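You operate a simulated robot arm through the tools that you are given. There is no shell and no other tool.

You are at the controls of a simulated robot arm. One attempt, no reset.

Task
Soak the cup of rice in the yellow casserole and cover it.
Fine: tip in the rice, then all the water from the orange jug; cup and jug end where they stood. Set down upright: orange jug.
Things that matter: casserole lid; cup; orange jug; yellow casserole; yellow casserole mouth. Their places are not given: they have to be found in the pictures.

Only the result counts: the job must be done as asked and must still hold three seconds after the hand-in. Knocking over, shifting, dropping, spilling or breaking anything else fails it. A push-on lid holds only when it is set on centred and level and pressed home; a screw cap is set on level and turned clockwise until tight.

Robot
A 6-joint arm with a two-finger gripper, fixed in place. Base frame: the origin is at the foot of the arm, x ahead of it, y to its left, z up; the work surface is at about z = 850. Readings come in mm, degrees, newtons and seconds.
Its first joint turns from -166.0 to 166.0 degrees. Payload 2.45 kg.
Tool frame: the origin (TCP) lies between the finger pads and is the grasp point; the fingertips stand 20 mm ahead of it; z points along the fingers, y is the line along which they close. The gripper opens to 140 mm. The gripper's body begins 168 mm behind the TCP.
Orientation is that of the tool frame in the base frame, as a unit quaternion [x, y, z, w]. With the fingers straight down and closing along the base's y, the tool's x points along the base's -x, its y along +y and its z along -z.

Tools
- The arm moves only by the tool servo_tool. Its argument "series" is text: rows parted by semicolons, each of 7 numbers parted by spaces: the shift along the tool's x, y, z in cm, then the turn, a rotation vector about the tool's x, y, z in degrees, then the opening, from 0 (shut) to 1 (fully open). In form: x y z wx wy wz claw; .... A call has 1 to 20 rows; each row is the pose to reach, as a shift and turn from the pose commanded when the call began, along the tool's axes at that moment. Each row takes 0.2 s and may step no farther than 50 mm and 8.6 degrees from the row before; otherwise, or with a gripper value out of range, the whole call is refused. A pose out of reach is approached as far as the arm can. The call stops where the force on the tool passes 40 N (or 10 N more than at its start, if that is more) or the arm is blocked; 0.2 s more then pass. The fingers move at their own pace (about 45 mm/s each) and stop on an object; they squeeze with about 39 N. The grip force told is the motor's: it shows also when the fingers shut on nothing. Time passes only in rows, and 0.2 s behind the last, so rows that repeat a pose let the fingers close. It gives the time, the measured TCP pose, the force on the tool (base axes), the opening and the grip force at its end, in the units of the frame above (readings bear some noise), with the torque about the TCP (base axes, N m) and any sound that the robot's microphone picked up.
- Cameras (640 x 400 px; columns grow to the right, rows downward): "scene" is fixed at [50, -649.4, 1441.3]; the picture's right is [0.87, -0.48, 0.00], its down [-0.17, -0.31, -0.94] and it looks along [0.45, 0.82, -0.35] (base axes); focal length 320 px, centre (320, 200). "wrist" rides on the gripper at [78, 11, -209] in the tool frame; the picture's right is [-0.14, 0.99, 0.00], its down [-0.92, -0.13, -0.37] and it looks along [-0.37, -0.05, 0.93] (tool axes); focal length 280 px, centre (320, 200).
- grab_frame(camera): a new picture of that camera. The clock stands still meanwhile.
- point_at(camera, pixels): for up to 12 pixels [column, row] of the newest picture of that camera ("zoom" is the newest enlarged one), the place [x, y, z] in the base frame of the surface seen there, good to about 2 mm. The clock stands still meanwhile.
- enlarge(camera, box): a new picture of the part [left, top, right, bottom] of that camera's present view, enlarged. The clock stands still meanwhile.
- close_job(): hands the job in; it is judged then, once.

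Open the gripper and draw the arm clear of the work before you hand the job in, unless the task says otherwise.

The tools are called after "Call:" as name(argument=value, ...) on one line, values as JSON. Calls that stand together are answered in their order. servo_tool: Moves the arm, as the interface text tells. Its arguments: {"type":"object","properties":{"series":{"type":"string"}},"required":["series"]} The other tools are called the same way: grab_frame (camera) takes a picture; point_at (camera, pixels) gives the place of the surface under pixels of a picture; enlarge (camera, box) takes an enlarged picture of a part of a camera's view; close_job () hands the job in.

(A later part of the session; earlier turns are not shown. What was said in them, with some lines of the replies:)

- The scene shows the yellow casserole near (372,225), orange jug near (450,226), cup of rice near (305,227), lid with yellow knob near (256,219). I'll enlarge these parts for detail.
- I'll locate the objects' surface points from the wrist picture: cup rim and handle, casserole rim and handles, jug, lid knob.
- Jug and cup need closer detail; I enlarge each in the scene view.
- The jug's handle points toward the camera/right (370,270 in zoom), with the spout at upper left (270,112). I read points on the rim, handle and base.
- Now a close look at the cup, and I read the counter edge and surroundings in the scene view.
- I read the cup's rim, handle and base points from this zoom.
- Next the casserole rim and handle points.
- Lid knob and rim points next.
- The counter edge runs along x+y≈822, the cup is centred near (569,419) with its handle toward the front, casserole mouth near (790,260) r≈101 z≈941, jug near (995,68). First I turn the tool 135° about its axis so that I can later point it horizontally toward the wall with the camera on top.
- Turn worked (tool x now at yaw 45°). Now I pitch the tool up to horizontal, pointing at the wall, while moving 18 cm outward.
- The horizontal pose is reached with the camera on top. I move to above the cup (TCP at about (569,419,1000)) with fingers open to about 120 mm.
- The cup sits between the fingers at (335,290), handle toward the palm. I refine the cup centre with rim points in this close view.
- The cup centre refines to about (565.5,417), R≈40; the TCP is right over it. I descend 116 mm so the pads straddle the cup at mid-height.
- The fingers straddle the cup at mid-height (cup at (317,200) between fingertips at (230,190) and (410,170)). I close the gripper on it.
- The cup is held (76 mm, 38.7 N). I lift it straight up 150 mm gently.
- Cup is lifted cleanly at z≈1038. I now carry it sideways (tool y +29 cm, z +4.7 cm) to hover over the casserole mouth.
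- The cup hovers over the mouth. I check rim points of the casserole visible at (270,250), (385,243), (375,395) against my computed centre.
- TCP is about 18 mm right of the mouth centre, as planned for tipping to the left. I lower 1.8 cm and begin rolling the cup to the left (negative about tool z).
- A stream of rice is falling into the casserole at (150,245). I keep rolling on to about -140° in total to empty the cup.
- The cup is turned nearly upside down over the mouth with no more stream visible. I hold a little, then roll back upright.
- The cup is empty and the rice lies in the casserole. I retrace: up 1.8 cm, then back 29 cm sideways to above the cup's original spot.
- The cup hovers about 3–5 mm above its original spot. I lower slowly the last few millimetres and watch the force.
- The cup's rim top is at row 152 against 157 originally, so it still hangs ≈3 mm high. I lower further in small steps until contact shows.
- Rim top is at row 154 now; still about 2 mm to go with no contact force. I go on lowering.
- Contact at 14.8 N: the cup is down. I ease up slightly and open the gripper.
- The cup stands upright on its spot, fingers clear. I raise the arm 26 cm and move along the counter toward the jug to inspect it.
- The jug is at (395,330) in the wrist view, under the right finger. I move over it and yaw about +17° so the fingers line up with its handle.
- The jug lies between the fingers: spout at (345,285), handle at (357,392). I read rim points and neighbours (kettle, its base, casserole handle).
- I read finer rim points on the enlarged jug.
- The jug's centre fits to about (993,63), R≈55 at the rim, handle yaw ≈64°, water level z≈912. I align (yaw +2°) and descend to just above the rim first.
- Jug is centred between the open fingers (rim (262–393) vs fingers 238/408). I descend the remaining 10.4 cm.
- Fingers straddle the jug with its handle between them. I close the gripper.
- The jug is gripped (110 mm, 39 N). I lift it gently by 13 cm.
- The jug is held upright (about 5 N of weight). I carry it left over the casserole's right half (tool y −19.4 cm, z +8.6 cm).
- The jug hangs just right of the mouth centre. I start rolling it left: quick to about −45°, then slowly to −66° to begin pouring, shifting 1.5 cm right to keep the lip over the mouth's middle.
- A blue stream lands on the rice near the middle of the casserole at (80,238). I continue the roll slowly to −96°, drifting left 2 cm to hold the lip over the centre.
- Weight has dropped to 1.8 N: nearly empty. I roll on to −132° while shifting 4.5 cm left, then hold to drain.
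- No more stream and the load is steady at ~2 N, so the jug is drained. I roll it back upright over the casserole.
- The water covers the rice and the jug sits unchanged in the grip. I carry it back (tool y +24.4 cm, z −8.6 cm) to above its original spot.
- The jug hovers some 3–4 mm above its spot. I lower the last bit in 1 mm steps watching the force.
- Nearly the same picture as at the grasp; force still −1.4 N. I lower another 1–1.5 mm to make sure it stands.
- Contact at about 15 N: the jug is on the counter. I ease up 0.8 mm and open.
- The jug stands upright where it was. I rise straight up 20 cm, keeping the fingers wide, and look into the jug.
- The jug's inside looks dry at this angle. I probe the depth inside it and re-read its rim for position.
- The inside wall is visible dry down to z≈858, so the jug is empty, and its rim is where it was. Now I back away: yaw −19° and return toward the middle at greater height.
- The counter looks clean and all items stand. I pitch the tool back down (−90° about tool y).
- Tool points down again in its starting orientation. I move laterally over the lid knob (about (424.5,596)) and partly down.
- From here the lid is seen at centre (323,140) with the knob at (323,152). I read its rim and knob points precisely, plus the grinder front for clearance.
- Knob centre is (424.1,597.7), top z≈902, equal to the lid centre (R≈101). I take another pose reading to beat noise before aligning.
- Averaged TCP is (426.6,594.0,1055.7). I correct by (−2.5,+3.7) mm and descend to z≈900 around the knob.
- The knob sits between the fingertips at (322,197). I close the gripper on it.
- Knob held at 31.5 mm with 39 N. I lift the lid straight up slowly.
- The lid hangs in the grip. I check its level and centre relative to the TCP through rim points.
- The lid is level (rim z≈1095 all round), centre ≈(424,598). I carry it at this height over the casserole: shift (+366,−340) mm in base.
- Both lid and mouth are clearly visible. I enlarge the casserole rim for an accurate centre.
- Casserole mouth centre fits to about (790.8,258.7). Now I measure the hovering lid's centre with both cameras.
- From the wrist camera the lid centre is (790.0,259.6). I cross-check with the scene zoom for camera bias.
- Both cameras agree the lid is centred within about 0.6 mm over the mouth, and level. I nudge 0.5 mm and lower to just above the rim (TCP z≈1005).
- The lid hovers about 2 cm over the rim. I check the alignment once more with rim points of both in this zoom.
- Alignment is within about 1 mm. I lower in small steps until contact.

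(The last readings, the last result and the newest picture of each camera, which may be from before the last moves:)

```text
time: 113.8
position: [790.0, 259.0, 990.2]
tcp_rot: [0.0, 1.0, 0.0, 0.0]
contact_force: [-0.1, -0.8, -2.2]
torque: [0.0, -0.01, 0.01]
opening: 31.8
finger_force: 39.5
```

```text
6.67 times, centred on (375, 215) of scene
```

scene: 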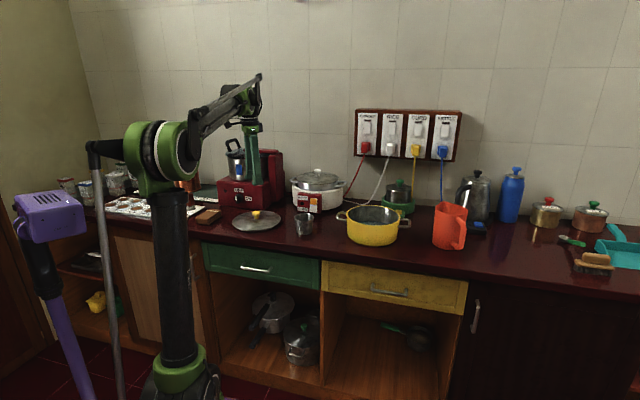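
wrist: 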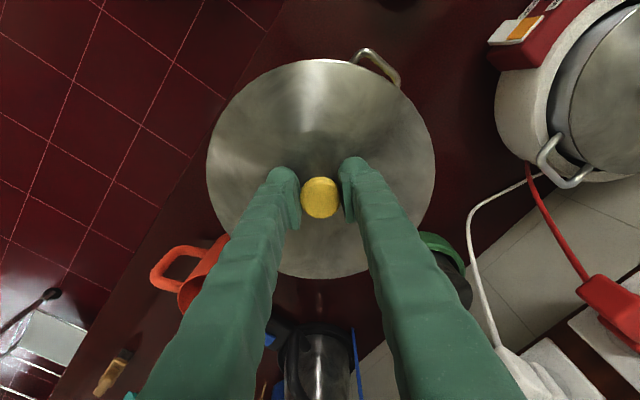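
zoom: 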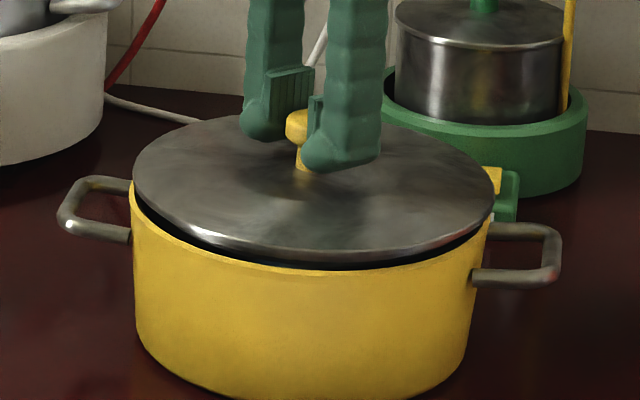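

Still a gap of about 1 cm in front (row 250 to 268). I lower further with small steps.

Call:
servo_tool(series="0 0 0.15 0 0 0 0; 0 0 0.3 0 0 0 0; 0 0 0.45 0 0 0 0; 0 0 0.6 0 0 0 0; 0 0 0.7 0 0 0 0; 0 0 0.7 0 0 0 0")

Call:
enlarge(camera="scene", box=[335, 185, 415, 245])

```text
time: 115.2
position: [789.3, 258.8, 983.8]
tcp_rot: [0.0, 1.0, 0.0, 0.001]
contact_force: [-0.4, 0.8, -2.5]
torque: [0.01, 0.03, -0.03]
opening: 31.9
finger_force: 38.7
```

```text
6.67 times, centred on (375, 215) of scene
```

zoom: 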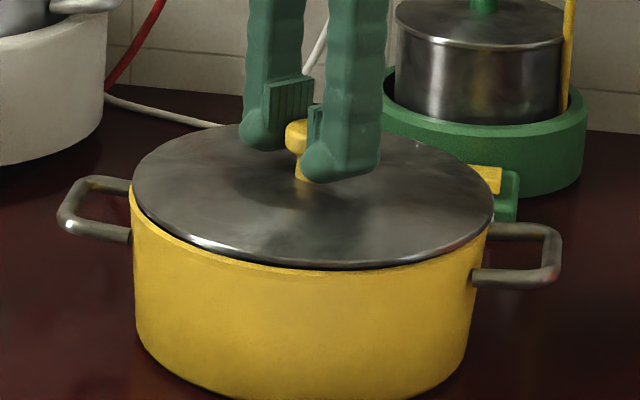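

The lid is almost on the rim with no contact yet. I zoom on its left and right edges to judge centring.

Call:
enlarge(camera="scene", box=[345, 200, 375, 228])

Call:
enlarge(camera="scene", box=[380, 200, 410, 228])

Call:
grab_frame(camera="wrist")

```text
14.29 times, centred on (360, 214) of scene
```

zoom: 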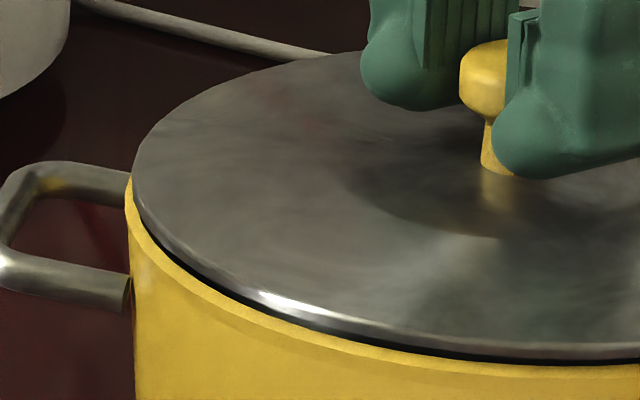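

```text
14.29 times, centred on (395, 214) of scene
```

zoom: 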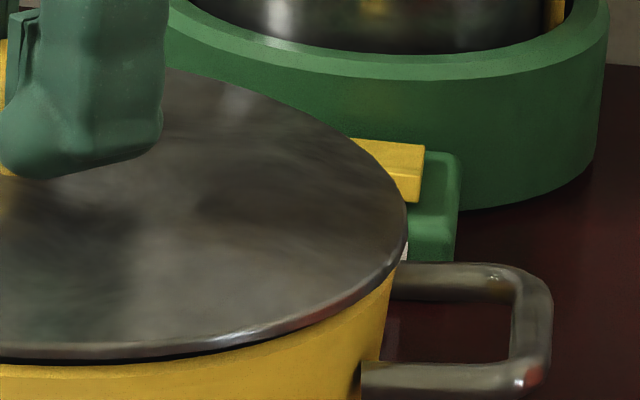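

```text
taken
```

wrist: 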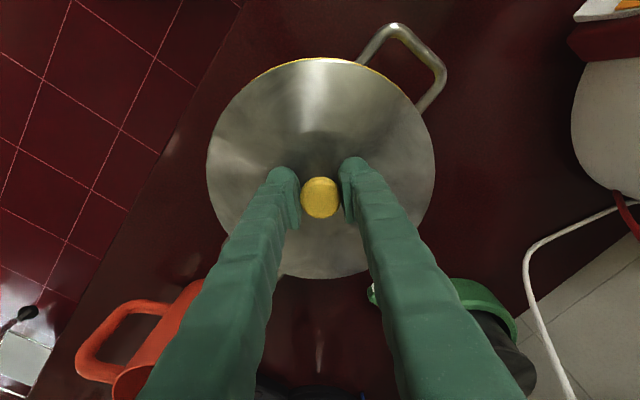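

At the left the rim shows ~2 mm outside the lid and at right the lid overhangs slightly; the wrist view also shows a yellow crescent at the top. I enlarge the crescent to quantify the offset.

Call:
enlarge(camera="wrist", box=[220, 40, 440, 130])

```text
2.91 times, centred on (330, 85) of wrist
```

zoom: 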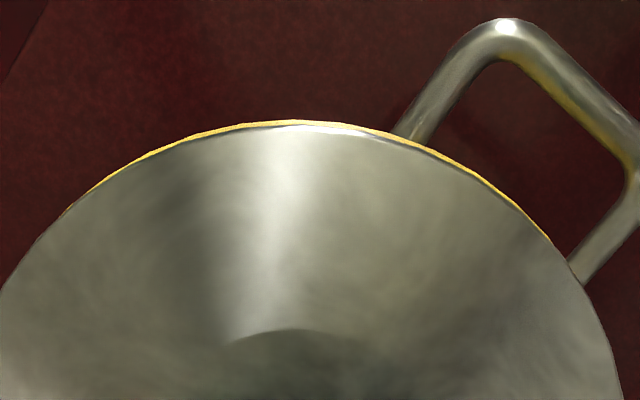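

Evidence from both cameras points to the lid being ~1 mm too far along (+0.87,−0.48). I shift it back by 1 mm and lower until contact.

Call:
servo_tool(series="0.09 0.05 0 0 0 0 0; 0.09 0.05 0.1 0 0 0 0; 0.09 0.05 0.2 0 0 0 0; 0.09 0.05 0.3 0 0 0 0; 0.09 0.05 0.4 0 0 0 0; 0.09 0.05 0.4 0 0 0 0")

Call:
enlarge(camera="scene", box=[335, 185, 415, 245])

```text
time: 116.6
position: [786.9, 258.7, 980.6]
tcp_rot: [-0.001, 1.0, 0.0, 0.0]
contact_force: [0.2, -0.2, -1.7]
torque: [-0.01, 0.0, -0.02]
opening: 31.8
finger_force: 39.0
```

```text
6.67 times, centred on (375, 215) of scene
```

zoom: 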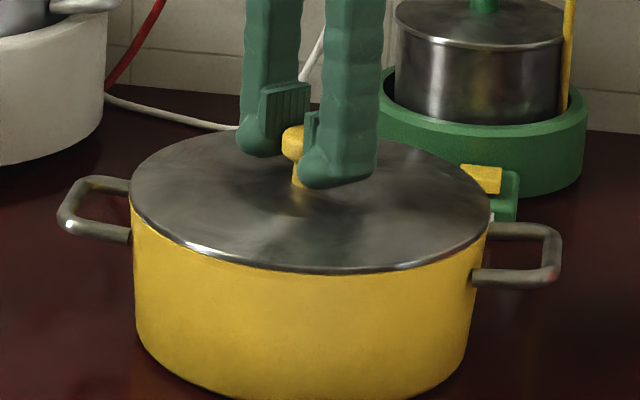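

The lid now spans 130–491 against the pot's 131–489: centred. I keep lowering in small steps and start to press.

Call:
servo_tool(series="0 0 0.1 0 0 0 0; 0 0 0.2 0 0 0 0; 0 0 0.3 0 0 0 0; 0 0 0.4 0 0 0 0; 0 0 0.5 0 0 0 0; 0 0 0.5 0 0 0 0")

Call:
enlarge(camera="scene", box=[335, 185, 415, 245])

```text
time: 118.0
position: [788.7, 259.1, 975.4]
tcp_rot: [0.0, 1.0, 0.0, -0.001]
contact_force: [-4.3, 2.7, 12.1]
torque: [0.02, 0.1, 0.0]
opening: 29.0
finger_force: 39.1
```

```text
6.67 times, centred on (375, 215) of scene
```

zoom: 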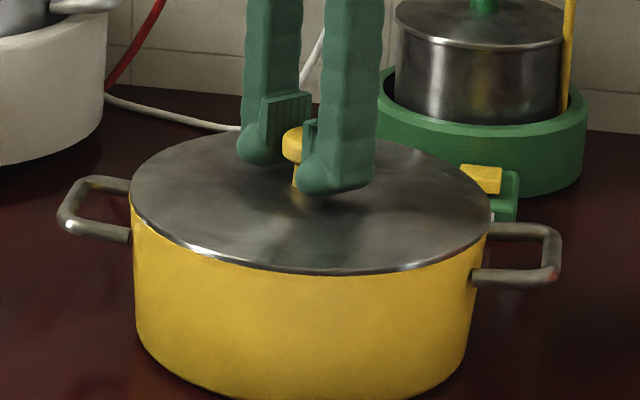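

Contact: 12 N up with a lateral push of (−4.3,+2.7) N — the mouth is guiding the lid toward (−x,+y). I ease the lateral force by shifting 1 mm that way.

Call:
servo_tool(series="0.05 0.03 -0.05 0 0 0 0; 0.09 0.05 -0.1 0 0 0 0; 0.09 0.05 -0.1 0 0 0 0")

```text
time: 118.8
position: [787.7, 259.0, 976.9]
tcp_rot: [0.0, 1.0, 0.0, 0.0]
contact_force: [-0.3, 0.5, -2.0]
torque: [0.01, 0.02, -0.02]
opening: 29.0
finger_force: 39.6
```

The lid is light in the grip again. I lower once more from this position and read the forces.

Call:
servo_tool(series="0 0 0.05 0 0 0 0; 0 0 0.1 0 0 0 0; 0 0 0.1 0 0 0 0")

Call:
servo_tool(series="0 0 0.05 0 0 0 0; 0 0 0.1 0 0 0 0; 0 0 0.1 0 0 0 0")

Call:
enlarge(camera="scene", box=[335, 185, 415, 245])

```text
time: 119.6
position: [787.8, 259.5, 976.4]
tcp_rot: [0.0, 1.0, 0.0, 0.001]
contact_force: [0.8, 0.2, -1.1]
torque: [0.02, 0.0, -0.02]
opening: 29.0
finger_force: 38.9
```

```text
time: 120.4
position: [788.9, 261.4, 975.4]
tcp_rot: [0.0, 1.0, 0.0, -0.001]
contact_force: [-1.3, 0.2, -1.1]
torque: [0.0, -0.08, 0.04]
opening: 29.1
finger_force: 39.2
```

```text
6.67 times, centred on (375, 215) of scene
```

zoom: 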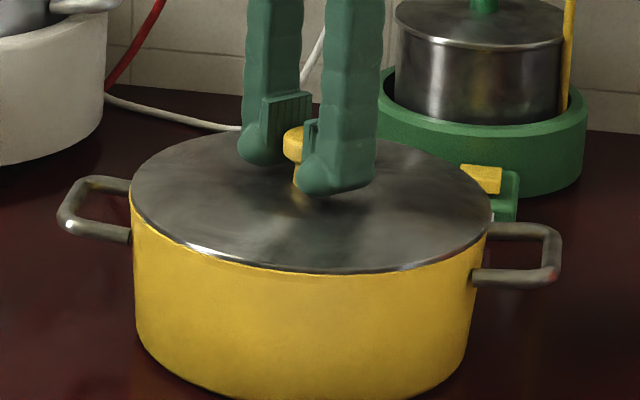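

Little resistance at this alignment. I lower further by 1 mm steps.

Call:
servo_tool(series="0 0 0.05 0 0 0 0; 0 0 0.1 0 0 0 0; 0 0 0.1 0 0 0 0")

Call:
servo_tool(series="0 0 0.05 0 0 0 0; 0 0 0.1 0 0 0 0; 0 0 0.1 0 0 0 0")

Call:
enlarge(camera="scene", box=[335, 185, 415, 245])

```text
time: 121.2
position: [787.9, 259.6, 974.3]
tcp_rot: [-0.001, 1.0, 0.0, -0.001]
contact_force: [6.4, -1.0, 13.5]
torque: [0.02, -0.21, -0.01]
opening: 29.1
finger_force: 38.5
```

```text
time: 122.0
position: [788.7, 260.3, 973.4]
tcp_rot: [-0.001, 1.0, 0.0, 0.0]
contact_force: [2.6, -0.2, 10.7]
torque: [-0.02, -0.14, 0.02]
opening: 29.4
finger_force: 38.9
```

```text
6.67 times, centred on (375, 215) of scene
```

zoom: 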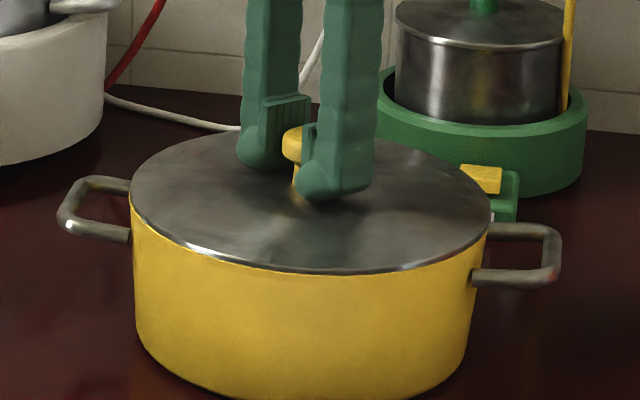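

Lateral force now reads (+6,−1)→(+2.6,0) N, so the best spot lies between the two positions. I shift back 0.4 mm, then release the knob and look.

Call:
servo_tool(series="-0.04 -0.02 0 0 0 0 0; -0.04 -0.02 0 0 0 0 0")

Call:
servo_tool(series="0 0 0 0 0 0 0.15; 0 0 0 0 0 0 0.25; 0 0 0 0 0 0 0.35; 0 0 0 0 0 0 0.45; 0 0 0 0 0 0 0.45")

Call:
enlarge(camera="scene", box=[335, 185, 415, 245])

Call:
grab_frame(camera="wrist")

```text
time: 122.6
position: [788.4, 260.8, 973.4]
tcp_rot: [0.0, 1.0, 0.0, 0.0]
contact_force: [-2.9, 0.7, 3.7]
torque: [-0.01, 0.41, 0.0]
opening: 28.9
finger_force: 39.1
```

```text
time: 123.8
position: [788.9, 259.5, 973.0]
tcp_rot: [0.0, 1.0, -0.001, -0.001]
contact_force: [0.1, 0.4, -0.1]
torque: [0.0, 0.02, -0.03]
opening: 62.8
finger_force: 0.1
```

```text
6.67 times, centred on (375, 215) of scene
```

zoom: 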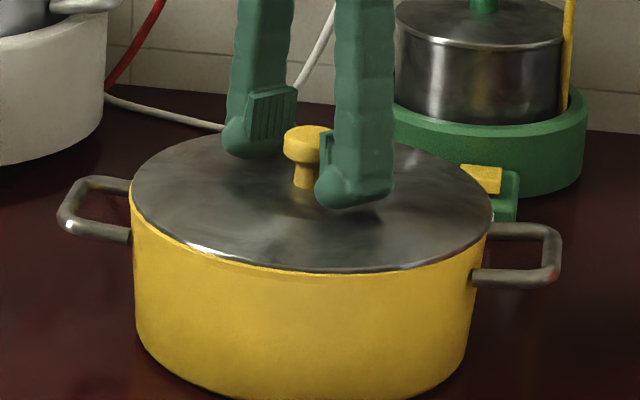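

```text
taken
```

wrist: 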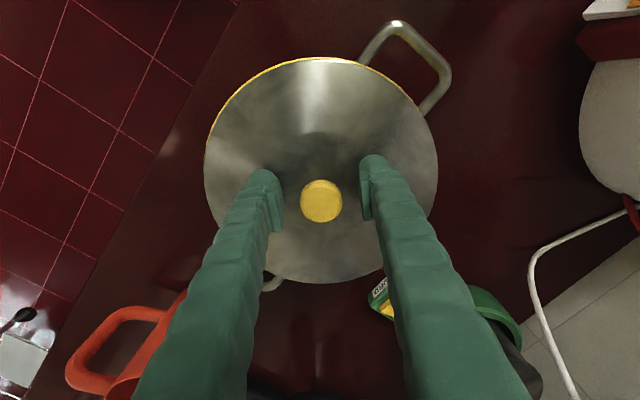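

The lid is released and resting on the mouth. I measure its rim height, level and centre against the casserole.

Call:
point_at(camera="wrist", pixels=[[207, 170], [435, 170], [320, 61], [330, 279], [245, 90], [402, 92], [222, 218], [424, 212], [321, 200], [310, 200], [332, 200], [321, 190]])

Call:
point_at(camera="zoom", pixels=[[134, 182], [490, 205], [200, 142], [480, 178], [160, 230], [240, 258], [330, 268], [420, 257], [300, 135], [145, 170], [180, 248], [320, 275]])

```text
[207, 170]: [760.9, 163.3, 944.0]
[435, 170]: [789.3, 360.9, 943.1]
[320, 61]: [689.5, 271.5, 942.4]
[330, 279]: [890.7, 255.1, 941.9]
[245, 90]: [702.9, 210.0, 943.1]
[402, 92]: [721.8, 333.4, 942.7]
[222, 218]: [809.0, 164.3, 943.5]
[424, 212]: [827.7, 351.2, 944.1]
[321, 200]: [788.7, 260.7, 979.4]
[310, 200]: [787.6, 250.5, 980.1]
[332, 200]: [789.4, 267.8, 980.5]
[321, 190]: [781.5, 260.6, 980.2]
```

```text
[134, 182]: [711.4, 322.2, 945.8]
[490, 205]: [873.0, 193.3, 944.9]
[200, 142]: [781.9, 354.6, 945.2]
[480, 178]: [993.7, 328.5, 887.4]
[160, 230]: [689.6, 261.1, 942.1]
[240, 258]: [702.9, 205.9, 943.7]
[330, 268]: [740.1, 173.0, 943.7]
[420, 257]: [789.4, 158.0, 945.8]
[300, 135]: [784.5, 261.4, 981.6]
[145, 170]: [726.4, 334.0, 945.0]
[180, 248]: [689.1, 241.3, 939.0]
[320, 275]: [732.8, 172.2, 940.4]
```

Lid rim is at z≈943, i.e. about 2 mm above the casserole rim, knob top 980. I enlarge the yellow crescent seen from the wrist to judge centring.

Call:
enlarge(camera="wrist", box=[190, 40, 450, 200])

Call:
enlarge(camera="scene", box=[345, 200, 375, 228])

Call:
enlarge(camera="scene", box=[380, 200, 410, 228])

```text
2.46 times, centred on (320, 120) of wrist
```

zoom: 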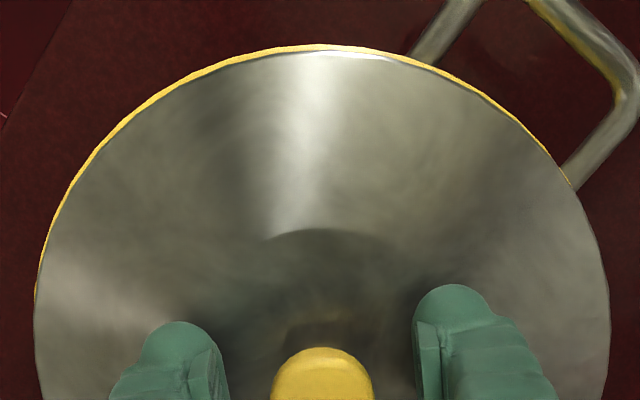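

```text
14.29 times, centred on (360, 214) of scene
```

zoom: 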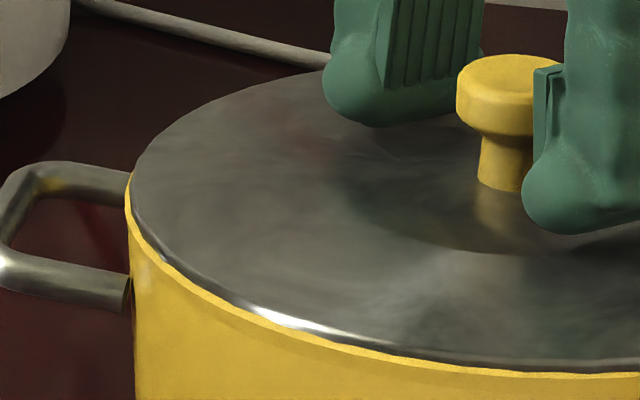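

```text
14.29 times, centred on (395, 214) of scene
```

zoom: 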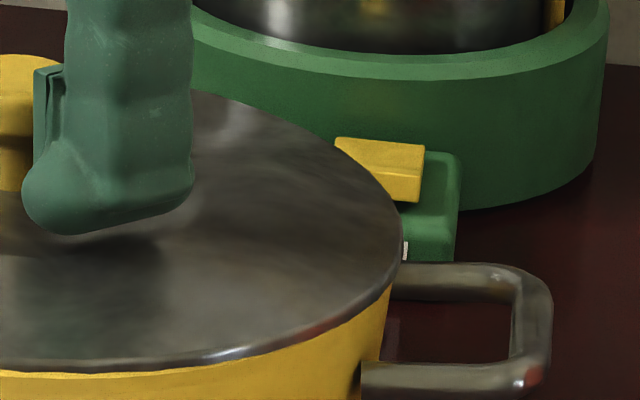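

The lid sits centred within about 1 mm and level. I raise the hand, shut the fingers, and will press the knob from above.

Call:
servo_tool(series="0 0 -1 0 0 0 0.45; 0 0 -3 0 0 0 0.45; 0 0 -5 0 0 0 0.45; 0 0 -6 0 0 0 0.3; 0 0 -6 0 0 0 0.15; 0 0 -6 0 0 0 0; 0 0 -6 0 0 0 0; 0 0 -6 0 0 0 0; 0 0 -6 0 0 0 0")

Call:
grab_frame(camera="wrist")

Call:
enlarge(camera="scene", box=[335, 165, 415, 245])

```text
time: 125.8
position: [789.5, 261.1, 1030.8]
tcp_rot: [0.0, 1.0, 0.0, 0.0]
contact_force: [0.1, -0.3, 0.7]
torque: [0.01, 0.0, 0.01]
opening: 0.1
finger_force: 29.5
```

```text
taken
```

wrist: 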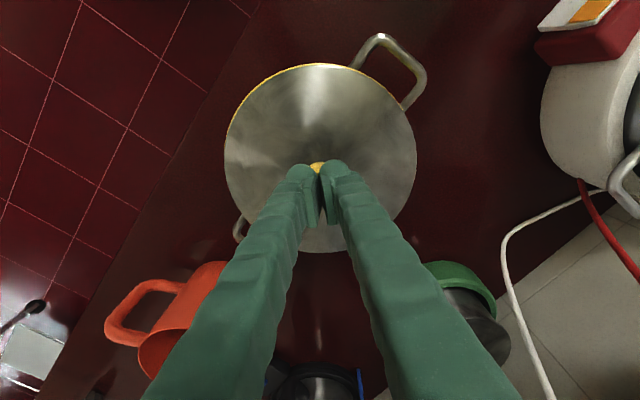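

```text
5.00 times, centred on (375, 205) of scene
```

zoom: 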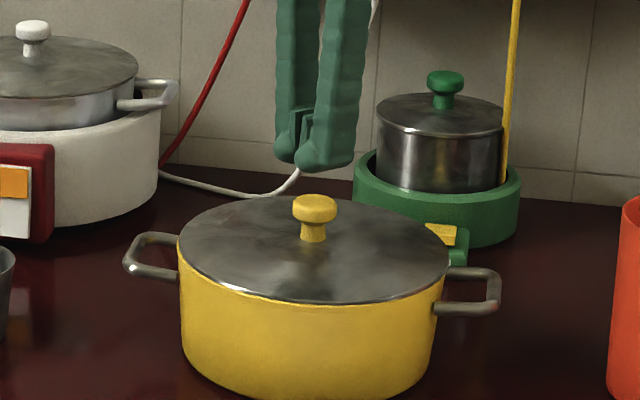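

The shut fingertips are above the knob centre. I lower to just above it and press in small steps.

Call:
servo_tool(series="0 0 1 0 0 0 0; 0 0 2 0 0 0 0; 0 0 2.7 0 0 0 0; 0 0 2.9 0 0 0 0; 0 0 3.1 0 0 0 0; 0 0 3.2 0 0 0 0; 0 0 3.3 0 0 0 0; 0 0 3.3 0 0 0 0")

```text
time: 127.6
position: [787.8, 259.8, 1000.5]
tcp_rot: [-0.001, 1.0, -0.001, 0.001]
contact_force: [2.3, 5.3, 27.5]
torque: [0.1, -0.1, 0.01]
opening: 5.9
finger_force: 29.5
```

Pressing with 27.5 N now. I press slightly further, watching for a click or seat.

Call:
servo_tool(series="0 0 0.05 0 0 0 0; 0 0 0.1 0 0 0 0; 0 0 0.1 0 0 0 0; 0 0 0.1 0 0 0 0")

Call:
enlarge(camera="scene", box=[335, 165, 415, 245])

```text
time: 128.1
position: [788.2, 259.5, 999.9]
tcp_rot: [0.0, 1.0, 0.0, 0.001]
contact_force: [-0.7, 3.3, 17.2]
torque: [0.06, -0.02, 0.04]
opening: 6.0
finger_force: 29.4
stopped in row 2: the force on the tool passed its limit at 43 N (the readings are from after the stop); the commanded pose is now the measured one
```

```text
5.00 times, centred on (375, 205) of scene
```

zoom: 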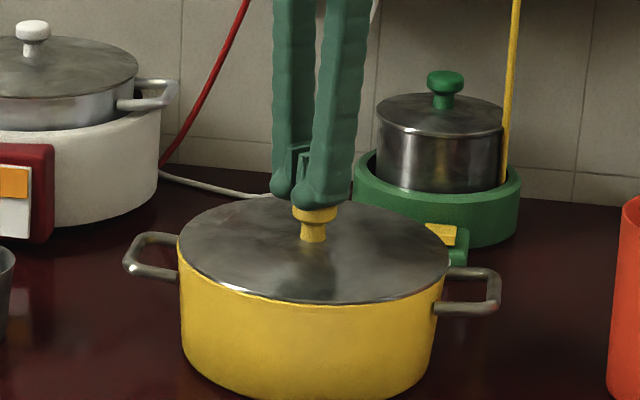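

The press peaked at 43 N. I raise the hand and measure whether the lid is lower and level.

Call:
servo_tool(series="0 0 -1 0 0 0 0; 0 0 -3 0 0 0 0; 0 0 -6 0 0 0 0; 0 0 -9 0 0 0 0; 0 0 -12 0 0 0 0; 0 0 -12 0 0 0 0")

Call:
grab_frame(camera="wrist")

Call:
enlarge(camera="scene", box=[335, 185, 415, 245])

```text
time: 129.4
position: [789.1, 259.0, 1119.1]
tcp_rot: [0.0, 1.0, 0.0, 0.001]
contact_force: [0.2, -0.3, 0.5]
torque: [0.0, -0.02, 0.0]
opening: 0.2
finger_force: 29.2
```

```text
taken
```

wrist: 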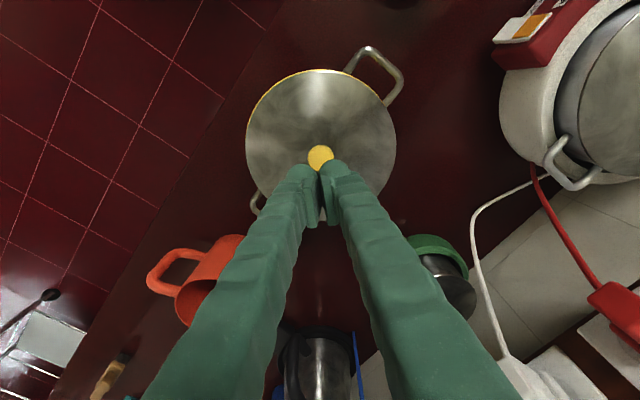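

```text
6.67 times, centred on (375, 215) of scene
```

zoom: 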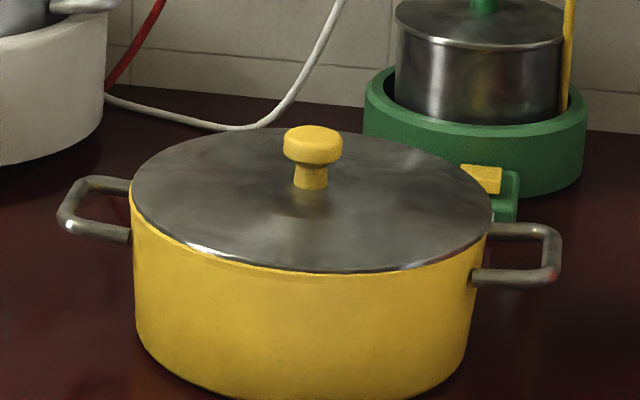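

Call:
point_at(camera="zoom", pixels=[[135, 185], [489, 207], [200, 142], [160, 163], [160, 225], [240, 258], [330, 267], [420, 257], [312, 133], [470, 175], [250, 134], [430, 150]])

Call:
point_at(camera="wrist", pixels=[[248, 138], [394, 138], [318, 71], [272, 90], [370, 92], [262, 182], [383, 180], [320, 156], [345, 66], [256, 108], [300, 72], [340, 73]])

```text
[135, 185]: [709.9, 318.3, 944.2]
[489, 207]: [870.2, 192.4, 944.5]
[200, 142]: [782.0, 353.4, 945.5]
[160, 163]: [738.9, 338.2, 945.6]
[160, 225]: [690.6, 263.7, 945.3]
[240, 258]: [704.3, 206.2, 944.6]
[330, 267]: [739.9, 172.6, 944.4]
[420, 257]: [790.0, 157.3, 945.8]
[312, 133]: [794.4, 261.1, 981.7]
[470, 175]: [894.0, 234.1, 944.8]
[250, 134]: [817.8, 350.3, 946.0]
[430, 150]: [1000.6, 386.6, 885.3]
```

```text
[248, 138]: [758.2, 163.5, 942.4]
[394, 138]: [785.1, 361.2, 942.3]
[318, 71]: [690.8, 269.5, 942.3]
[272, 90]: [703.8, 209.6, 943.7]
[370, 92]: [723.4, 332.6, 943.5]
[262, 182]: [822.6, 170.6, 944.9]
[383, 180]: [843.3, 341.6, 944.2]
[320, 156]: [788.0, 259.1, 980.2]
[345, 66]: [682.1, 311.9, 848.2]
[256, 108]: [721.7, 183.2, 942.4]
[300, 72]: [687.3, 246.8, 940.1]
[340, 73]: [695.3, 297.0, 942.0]
```

The lid is level with its rim at ≈943–945 and the knob top at 980, unchanged by the press. I enlarge from the wrist to look for gap and centring once more.

Call:
enlarge(camera="wrist", box=[235, 55, 405, 175])

Call:
enlarge(camera="scene", box=[350, 215, 400, 235])

```text
3.33 times, centred on (320, 115) of wrist
```

zoom: 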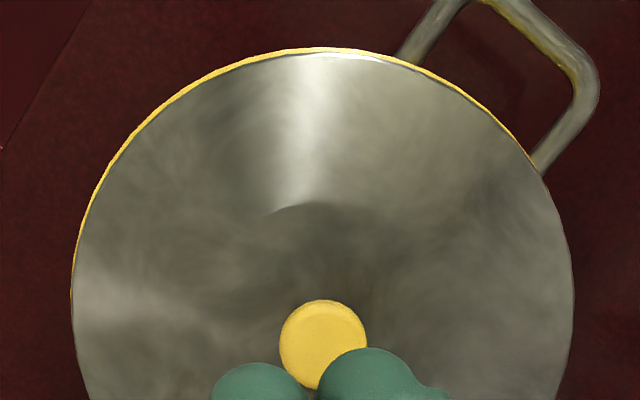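

```text
12.80 times, centred on (375, 225) of scene
```

zoom: 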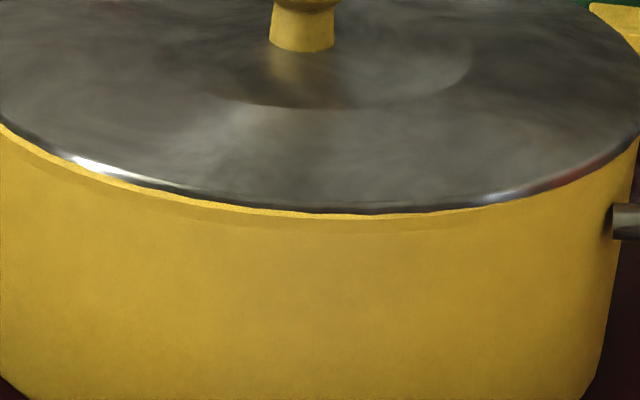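

No gap is visible between lid and rim. To make sure it is really home I grip the knob again: open, descend around it.

Call:
servo_tool(series="0 0 0 0 0 0 0.2; 0 0 2 0 0 0 0.45; 0 0 5 0 0 0 0.45; 0 0 8 0 0 0 0.45; 0 0 11 0 0 0 0.45; 0 0 13 0 0 0 0.45; 0 0 14.1 0 0 0 0.45; 0 0 14.1 0 0 0 0.45")

Call:
servo_tool(series="0 0 0 0 0 0 0.3; 0 0 0 0 0 0 0.2; 0 0 0 0 0 0 0.1; 0 0 0 0 0 0 0.1; 0 0 0 0 0 0 0.1")

Call:
enlarge(camera="scene", box=[335, 185, 415, 245])

```text
time: 131.2
position: [787.9, 259.0, 979.0]
tcp_rot: [0.0, 1.0, 0.0, 0.001]
contact_force: [-0.4, -0.2, -0.6]
torque: [0.01, -0.03, 0.02]
opening: 62.9
finger_force: 0.1
```

```text
time: 132.4
position: [789.2, 259.7, 978.9]
tcp_rot: [0.001, 1.0, -0.001, 0.001]
contact_force: [-0.8, 0.6, 0.2]
torque: [-0.03, 0.0, -0.03]
opening: 31.6
finger_force: 38.5
```

```text
6.67 times, centred on (375, 215) of scene
```

zoom: 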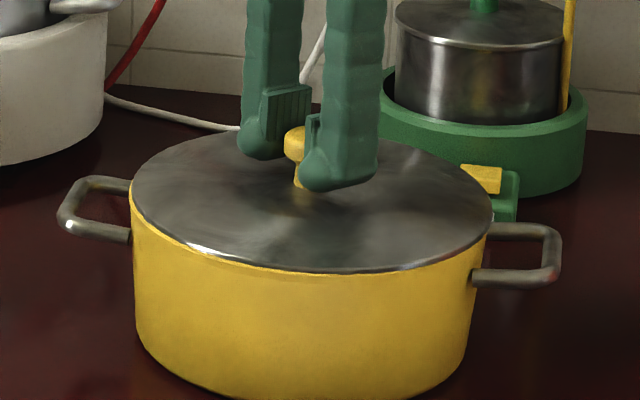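

Knob gripped at 31.6 mm. I try a 1 mm upward tug to feel whether the lid is held.

Call:
servo_tool(series="0 0 -0.05 0 0 0 0.1; 0 0 -0.1 0 0 0 0.1; 0 0 -0.1 0 0 0 0.1")

```text
time: 133.2
position: [789.1, 259.3, 980.7]
tcp_rot: [0.001, 1.0, 0.0, 0.001]
contact_force: [-0.4, 0.2, -0.5]
torque: [0.0, 0.0, -0.02]
opening: 31.6
finger_force: 39.1
```

Only −0.5 N so far. I tug another 1.5 mm.

Call:
servo_tool(series="0 0 -0.05 0 0 0 0.1; 0 0 -0.1 0 0 0 0.1; 0 0 -0.15 0 0 0 0.1; 0 0 -0.15 0 0 0 0.1")

Call:
enlarge(camera="scene", box=[335, 185, 415, 245])

```text
time: 134.2
position: [788.6, 259.8, 981.3]
tcp_rot: [0.0, 1.0, 0.0, 0.001]
contact_force: [0.7, 0.1, -0.4]
torque: [0.02, 0.01, -0.02]
opening: 31.7
finger_force: 38.7
```

```text
6.67 times, centred on (375, 215) of scene
```

zoom: 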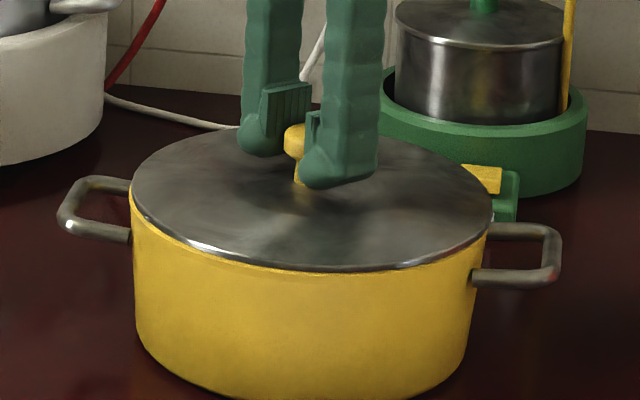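

The lid lifts freely with only its own weight, so it just sits by gravity so far. I re-centre by 0.8 mm toward −x, then lower again checking side forces.

Call:
servo_tool(series="0.04 0 0 0 0 0 0.1; 0.08 0 0 0 0 0 0.1; 0.08 0 0.1 0 0 0 0.1; 0.08 0 0.2 0 0 0 0.1; 0.08 0 0.25 0 0 0 0.1; 0.08 0 0.25 0 0 0 0.1")

Call:
grab_frame(camera="wrist")

Call:
enlarge(camera="wrist", box=[190, 40, 450, 200])

```text
time: 135.7
position: [787.2, 259.0, 978.3]
tcp_rot: [0.0, 1.0, 0.0, 0.001]
contact_force: [-2.0, -2.7, 11.2]
torque: [-0.06, 0.17, -0.04]
opening: 31.7
finger_force: 39.1
```

```text
taken
```

wrist: 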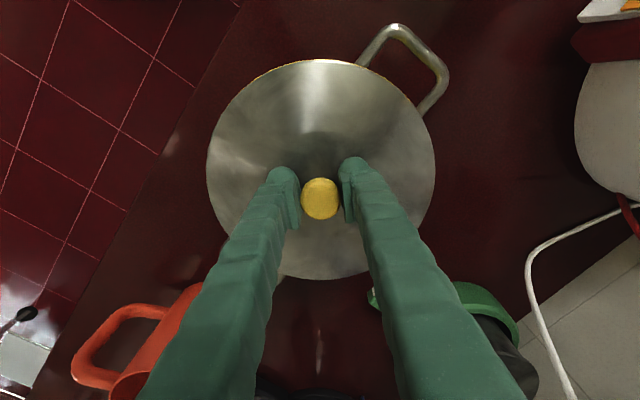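

```text
2.46 times, centred on (320, 120) of wrist
```

zoom: 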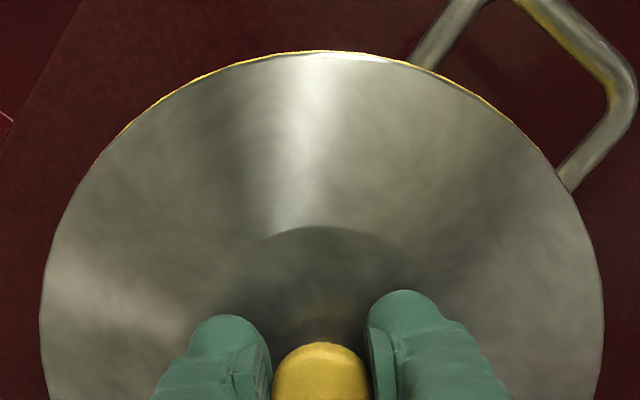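

The yellow crescent is thinner now (about 1 px) and side forces are small. I ease, shift another 0.4 mm toward −x and −0.2 mm in y, and set down again.

Call:
servo_tool(series="0 0 -0.15 0 0 0 0.1; 0.05 -0.02 -0.15 0 0 0 0.1; 0.05 -0.02 -0.15 0 0 0 0.1; 0.05 -0.02 -0.05 0 0 0 0.1; 0.05 -0.02 0 0 0 0 0.1; 0.05 -0.02 0 0 0 0 0.1")

Call:
enlarge(camera="wrist", box=[190, 40, 450, 200])

Call:
enlarge(camera="scene", box=[335, 185, 415, 245])

```text
time: 137.1
position: [786.8, 261.1, 978.4]
tcp_rot: [0.001, 1.0, 0.001, 0.001]
contact_force: [-0.5, 0.0, 0.3]
torque: [0.02, 0.02, 0.02]
opening: 31.5
finger_force: 39.2
```

```text
2.46 times, centred on (320, 120) of wrist
```

zoom: 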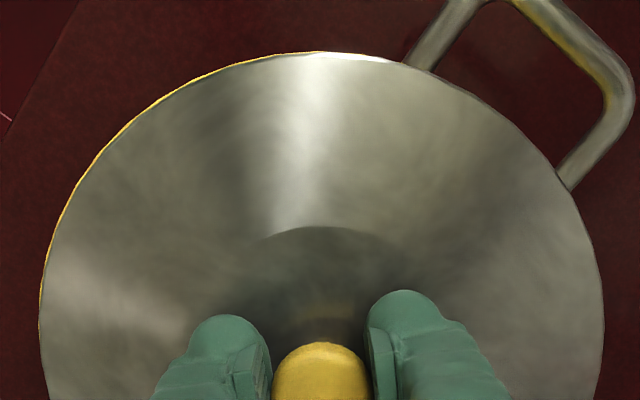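

```text
6.67 times, centred on (375, 215) of scene
```

zoom: 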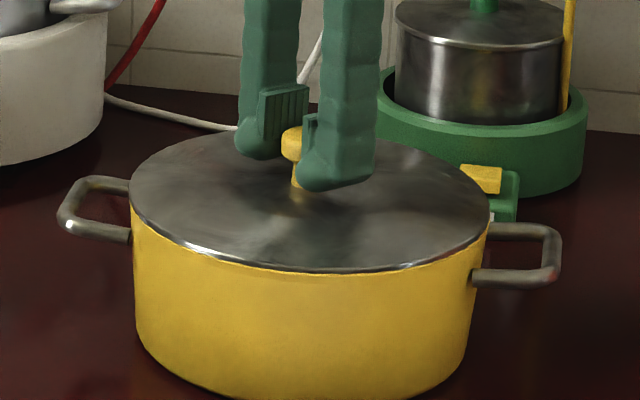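

Now the crescent is on the left (−y) only, meaning the lid is ~0.6 mm toward +y. I nudge −0.6 mm in y and lower a touch.

Call:
servo_tool(series="0 -0.03 0 0 0 0 0.1; 0 -0.06 0 0 0 0 0.1; 0 -0.06 0.08 0 0 0 0.1; 0 -0.06 0.08 0 0 0 0.1")

Call:
enlarge(camera="wrist", box=[190, 40, 450, 200])

Call:
enlarge(camera="scene", box=[335, 185, 415, 245])

```text
time: 138.1
position: [786.7, 259.8, 978.9]
tcp_rot: [-0.001, 1.0, -0.001, 0.001]
contact_force: [3.9, 8.5, 19.4]
torque: [0.15, -0.07, 0.01]
opening: 31.7
finger_force: 38.6
```

```text
2.46 times, centred on (320, 120) of wrist
```

zoom: 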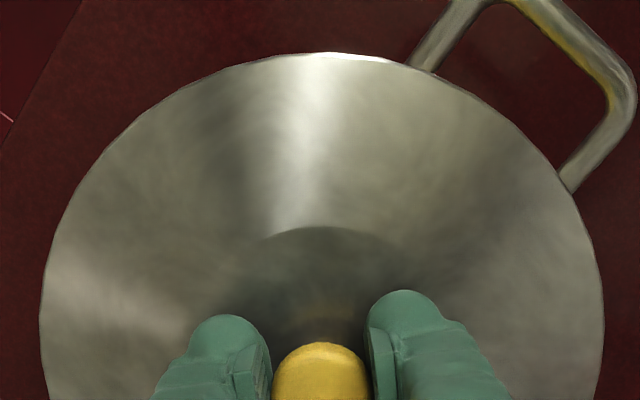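

```text
6.67 times, centred on (375, 215) of scene
```

zoom: 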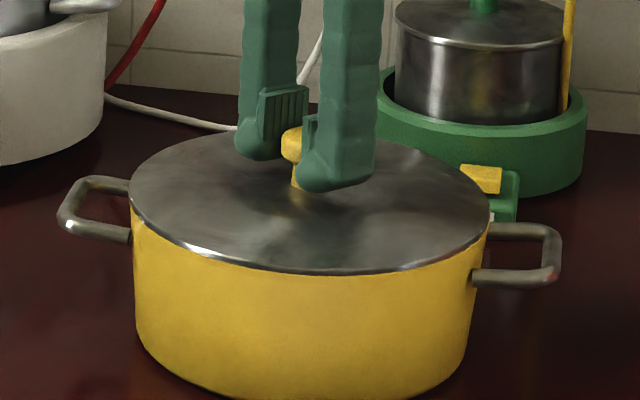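

No crescent is visible any more: the lid covers the rim evenly; side force (+4,+8.5) N suggests easing 0.3 mm back. I relax that and release the knob.

Call:
servo_tool(series="-0.01 0.03 -0.05 0 0 0 0.1; -0.01 0.03 -0.05 0 0 0 0.1; -0.01 0.03 -0.05 0 0 0 0.1")

Call:
servo_tool(series="0 0 0 0 0 0 0.25; 0 0 0 0 0 0 0.35; 0 0 0 0 0 0 0.45; 0 0 0 0 0 0 0.45; 0 0 0 0 0 0 0.45")

Call:
enlarge(camera="wrist", box=[190, 40, 450, 200])

Call:
enlarge(camera="scene", box=[335, 185, 415, 245])

```text
time: 138.8
position: [786.9, 259.0, 977.6]
tcp_rot: [0.0, 1.0, 0.001, 0.0]
contact_force: [6.5, 6.9, 25.1]
torque: [0.09, -0.3, 0.0]
opening: 31.5
finger_force: 39.2
```

```text
time: 140.1
position: [787.4, 259.7, 977.6]
tcp_rot: [-0.001, 1.0, 0.0, 0.0]
contact_force: [0.2, 0.1, 0.5]
torque: [-0.03, -0.02, 0.03]
opening: 62.9
finger_force: 0.0
```

```text
2.46 times, centred on (320, 120) of wrist
```

zoom: 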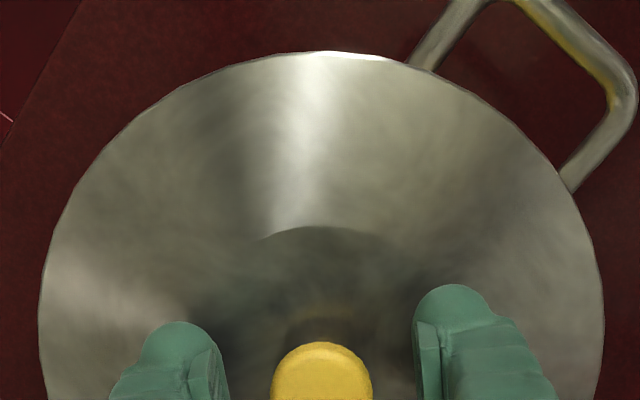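

```text
6.67 times, centred on (375, 215) of scene
```

zoom: 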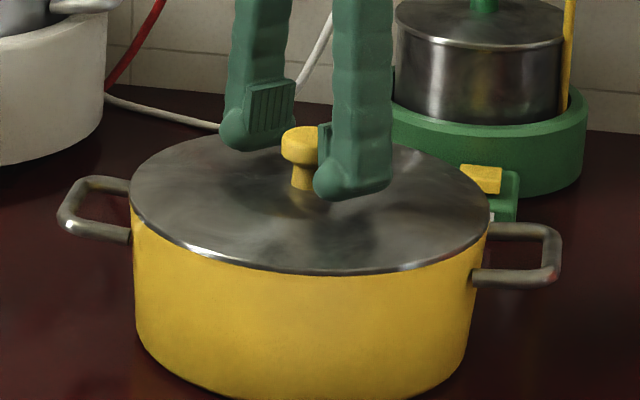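

The lid is centred (130–490 vs pot 131–489) with no crescent. I raise, shut the fingers and press on the knob top once more.

Call:
servo_tool(series="0 0 -1 0 0 0 0.45; 0 0 -3 0 0 0 0.45; 0 0 -5 0 0 0 0.45; 0 0 -6 0 0 0 0.3; 0 0 -6 0 0 0 0.15; 0 0 -6 0 0 0 0; 0 0 -6 0 0 0 0; 0 0 -6 0 0 0 0; 0 0 -6 0 0 0 0")

Call:
servo_tool(series="0 0 1 0 0 0 0; 0 0 2 0 0 0 0; 0 0 3 0 0 0 0; 0 0 3.3 0 0 0 0; 0 0 3.5 0 0 0 0; 0 0 3.6 0 0 0 0; 0 0 3.7 0 0 0 0; 0 0 3.75 0 0 0 0; 0 0 3.8 0 0 0 0; 0 0 3.85 0 0 0 0; 0 0 3.9 0 0 0 0")

```text
time: 142.1
position: [786.0, 257.6, 1037.1]
tcp_rot: [0.0, 1.0, 0.0, 0.001]
contact_force: [0.7, 0.6, -0.6]
torque: [-0.02, 0.01, 0.04]
opening: 0.0
finger_force: 29.7
```

```text
time: 144.4
position: [787.2, 258.9, 1000.0]
tcp_rot: [0.001, 1.0, 0.0, 0.002]
contact_force: [9.8, 0.2, 28.9]
torque: [0.01, -0.2, 0.05]
opening: 5.7
finger_force: 29.4
```

Pressing at 29 N. I press a bit more toward the limit.

Call:
servo_tool(series="0 0 0.03 0 0 0 0; 0 0 0.06 0 0 0 0; 0 0 0.06 0 0 0 0")

Call:
enlarge(camera="scene", box=[335, 185, 415, 245])

```text
time: 145.1
position: [786.5, 260.0, 1000.6]
tcp_rot: [0.0, 1.0, 0.001, 0.003]
contact_force: [0.0, -0.6, 18.7]
torque: [-0.02, -0.01, -0.02]
opening: 6.0
finger_force: 29.2
stopped in row 3: the force on the tool passed its limit at 43 N (the readings are from after the stop); the commanded pose is now the measured one
```

```text
6.67 times, centred on (375, 215) of scene
```

zoom: 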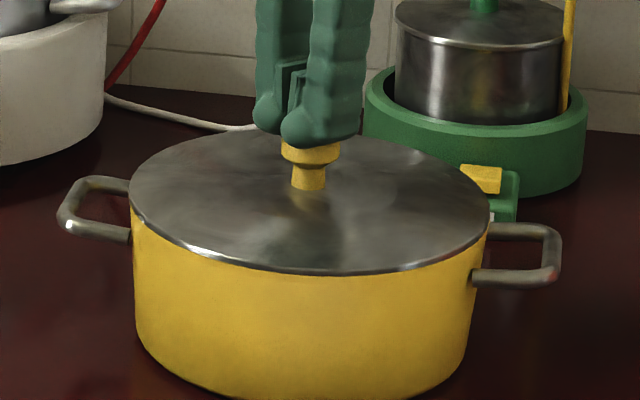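

Pressed at the 43 N limit again, lid flush and centred. I raise the hand straight up, open, and draw back.

Call:
servo_tool(series="0 0 -0.5 0 0 0 0; 0 0 -2 0 0 0 0; 0 0 -5 0 0 0 0; 0 0 -9 0 0 0 0; 0 0 -13 0 0 0 0.2; 0 0 -17 0 0 0 0.4; 0 0 -20 0 0 0 0.6; 0 0 -23 0 0 0 0.7; 4 1 -24 0 0 0 0.7; 8 2 -24 0 0 0 0.7; 12 3 -24 0 0 0 0.7; 16 4 -24 0 0 0 0.7; 20 4 -24 0 0 0 0.7; 24 4 -24 0 0 0 0.7; 24 4 -24 0 0 0 0.7")

Call:
grab_frame(camera="scene")

Call:
grab_frame(camera="wrist")

Call:
enlarge(camera="scene", box=[220, 170, 480, 270])

```text
time: 148.3
position: [550.0, 299.0, 1238.6]
tcp_rot: [0.001, 1.0, 0.0, 0.0]
contact_force: [0.1, 0.1, -0.8]
torque: [0.01, -0.01, 0.0]
opening: 98.0
finger_force: 0.1
```

```text
taken
```

scene: 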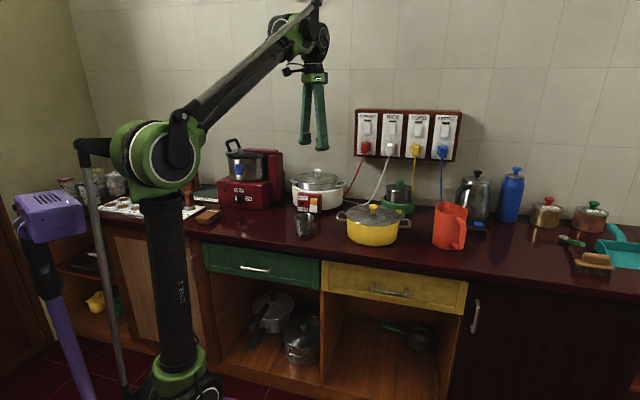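

```text
taken
```

wrist: 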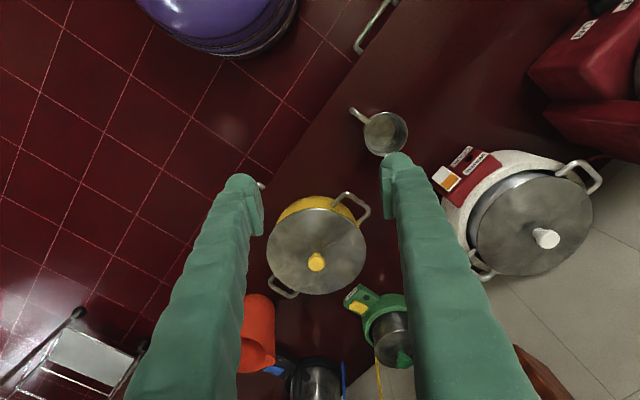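

```text
2.46 times, centred on (350, 220) of scene
```

zoom: 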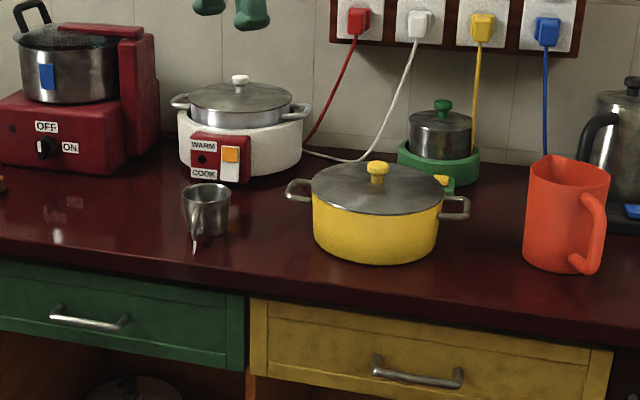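

Everything stands where it should: cup (207,210), jug (566,213), lidded casserole (378,210) in the zoom. One last check of the lid's level and centring.

Call:
enlarge(camera="scene", box=[335, 190, 415, 245])

Call:
point_at(camera="wrist", pixels=[[270, 245], [364, 245], [317, 210], [317, 292], [284, 222], [350, 222], [317, 261], [300, 290], [340, 288]])

```text
7.27 times, centred on (375, 218) of scene
```

zoom: 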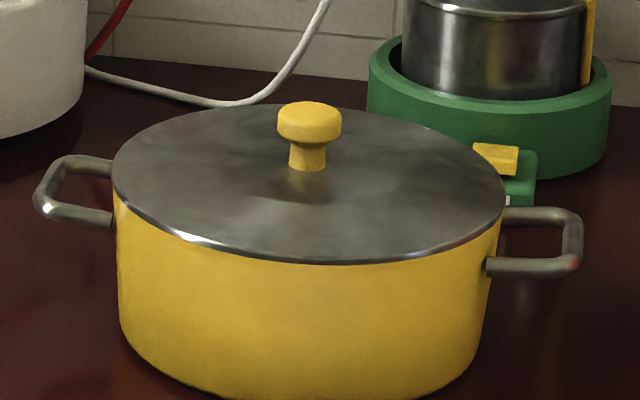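

```text
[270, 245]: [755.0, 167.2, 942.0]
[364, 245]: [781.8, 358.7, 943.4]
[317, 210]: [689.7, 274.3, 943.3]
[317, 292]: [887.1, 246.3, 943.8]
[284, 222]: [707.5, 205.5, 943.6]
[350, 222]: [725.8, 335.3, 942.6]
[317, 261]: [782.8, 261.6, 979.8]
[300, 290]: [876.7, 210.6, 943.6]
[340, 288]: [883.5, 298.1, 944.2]
```

The lid is level (rim z 942–944 all round), flush and centred; cup and jug stand upright on their spots and the arm is clear with the gripper open. I hand the job in.

Call:
close_job()

```text
The job is handed in.
```

The job is handed in: the rice is in the yellow casserole, covered by the water from the orange jug, and the lid is on. The result of the judging isn't known to me yet.

- **Cup:** I tipped it past upside down, and it showed empty afterwards. It is back upright within a couple of millimetres of where it stood.
- **Jug:** I tilted it until no stream showed. The inside wall was dry down to about z = 858, the lowest point I could see. It is back upright where it stood, with its handle turned very slightly.
- **Lid:** It sits level (rim at z = 942–944 all round), within 1–2 mm of centre, with no visible gap. I pressed it to the 43 N limit twice. There was no click and no movement. After the first press it still lifted freely in a test tug. I took that to mean it rests on the rim rather than snapping on. If it was meant to snap home, I can't confirm that it did.

I saw no spills, and the casserole and the things near it are where they were. The arm is raised clear with the gripper open.
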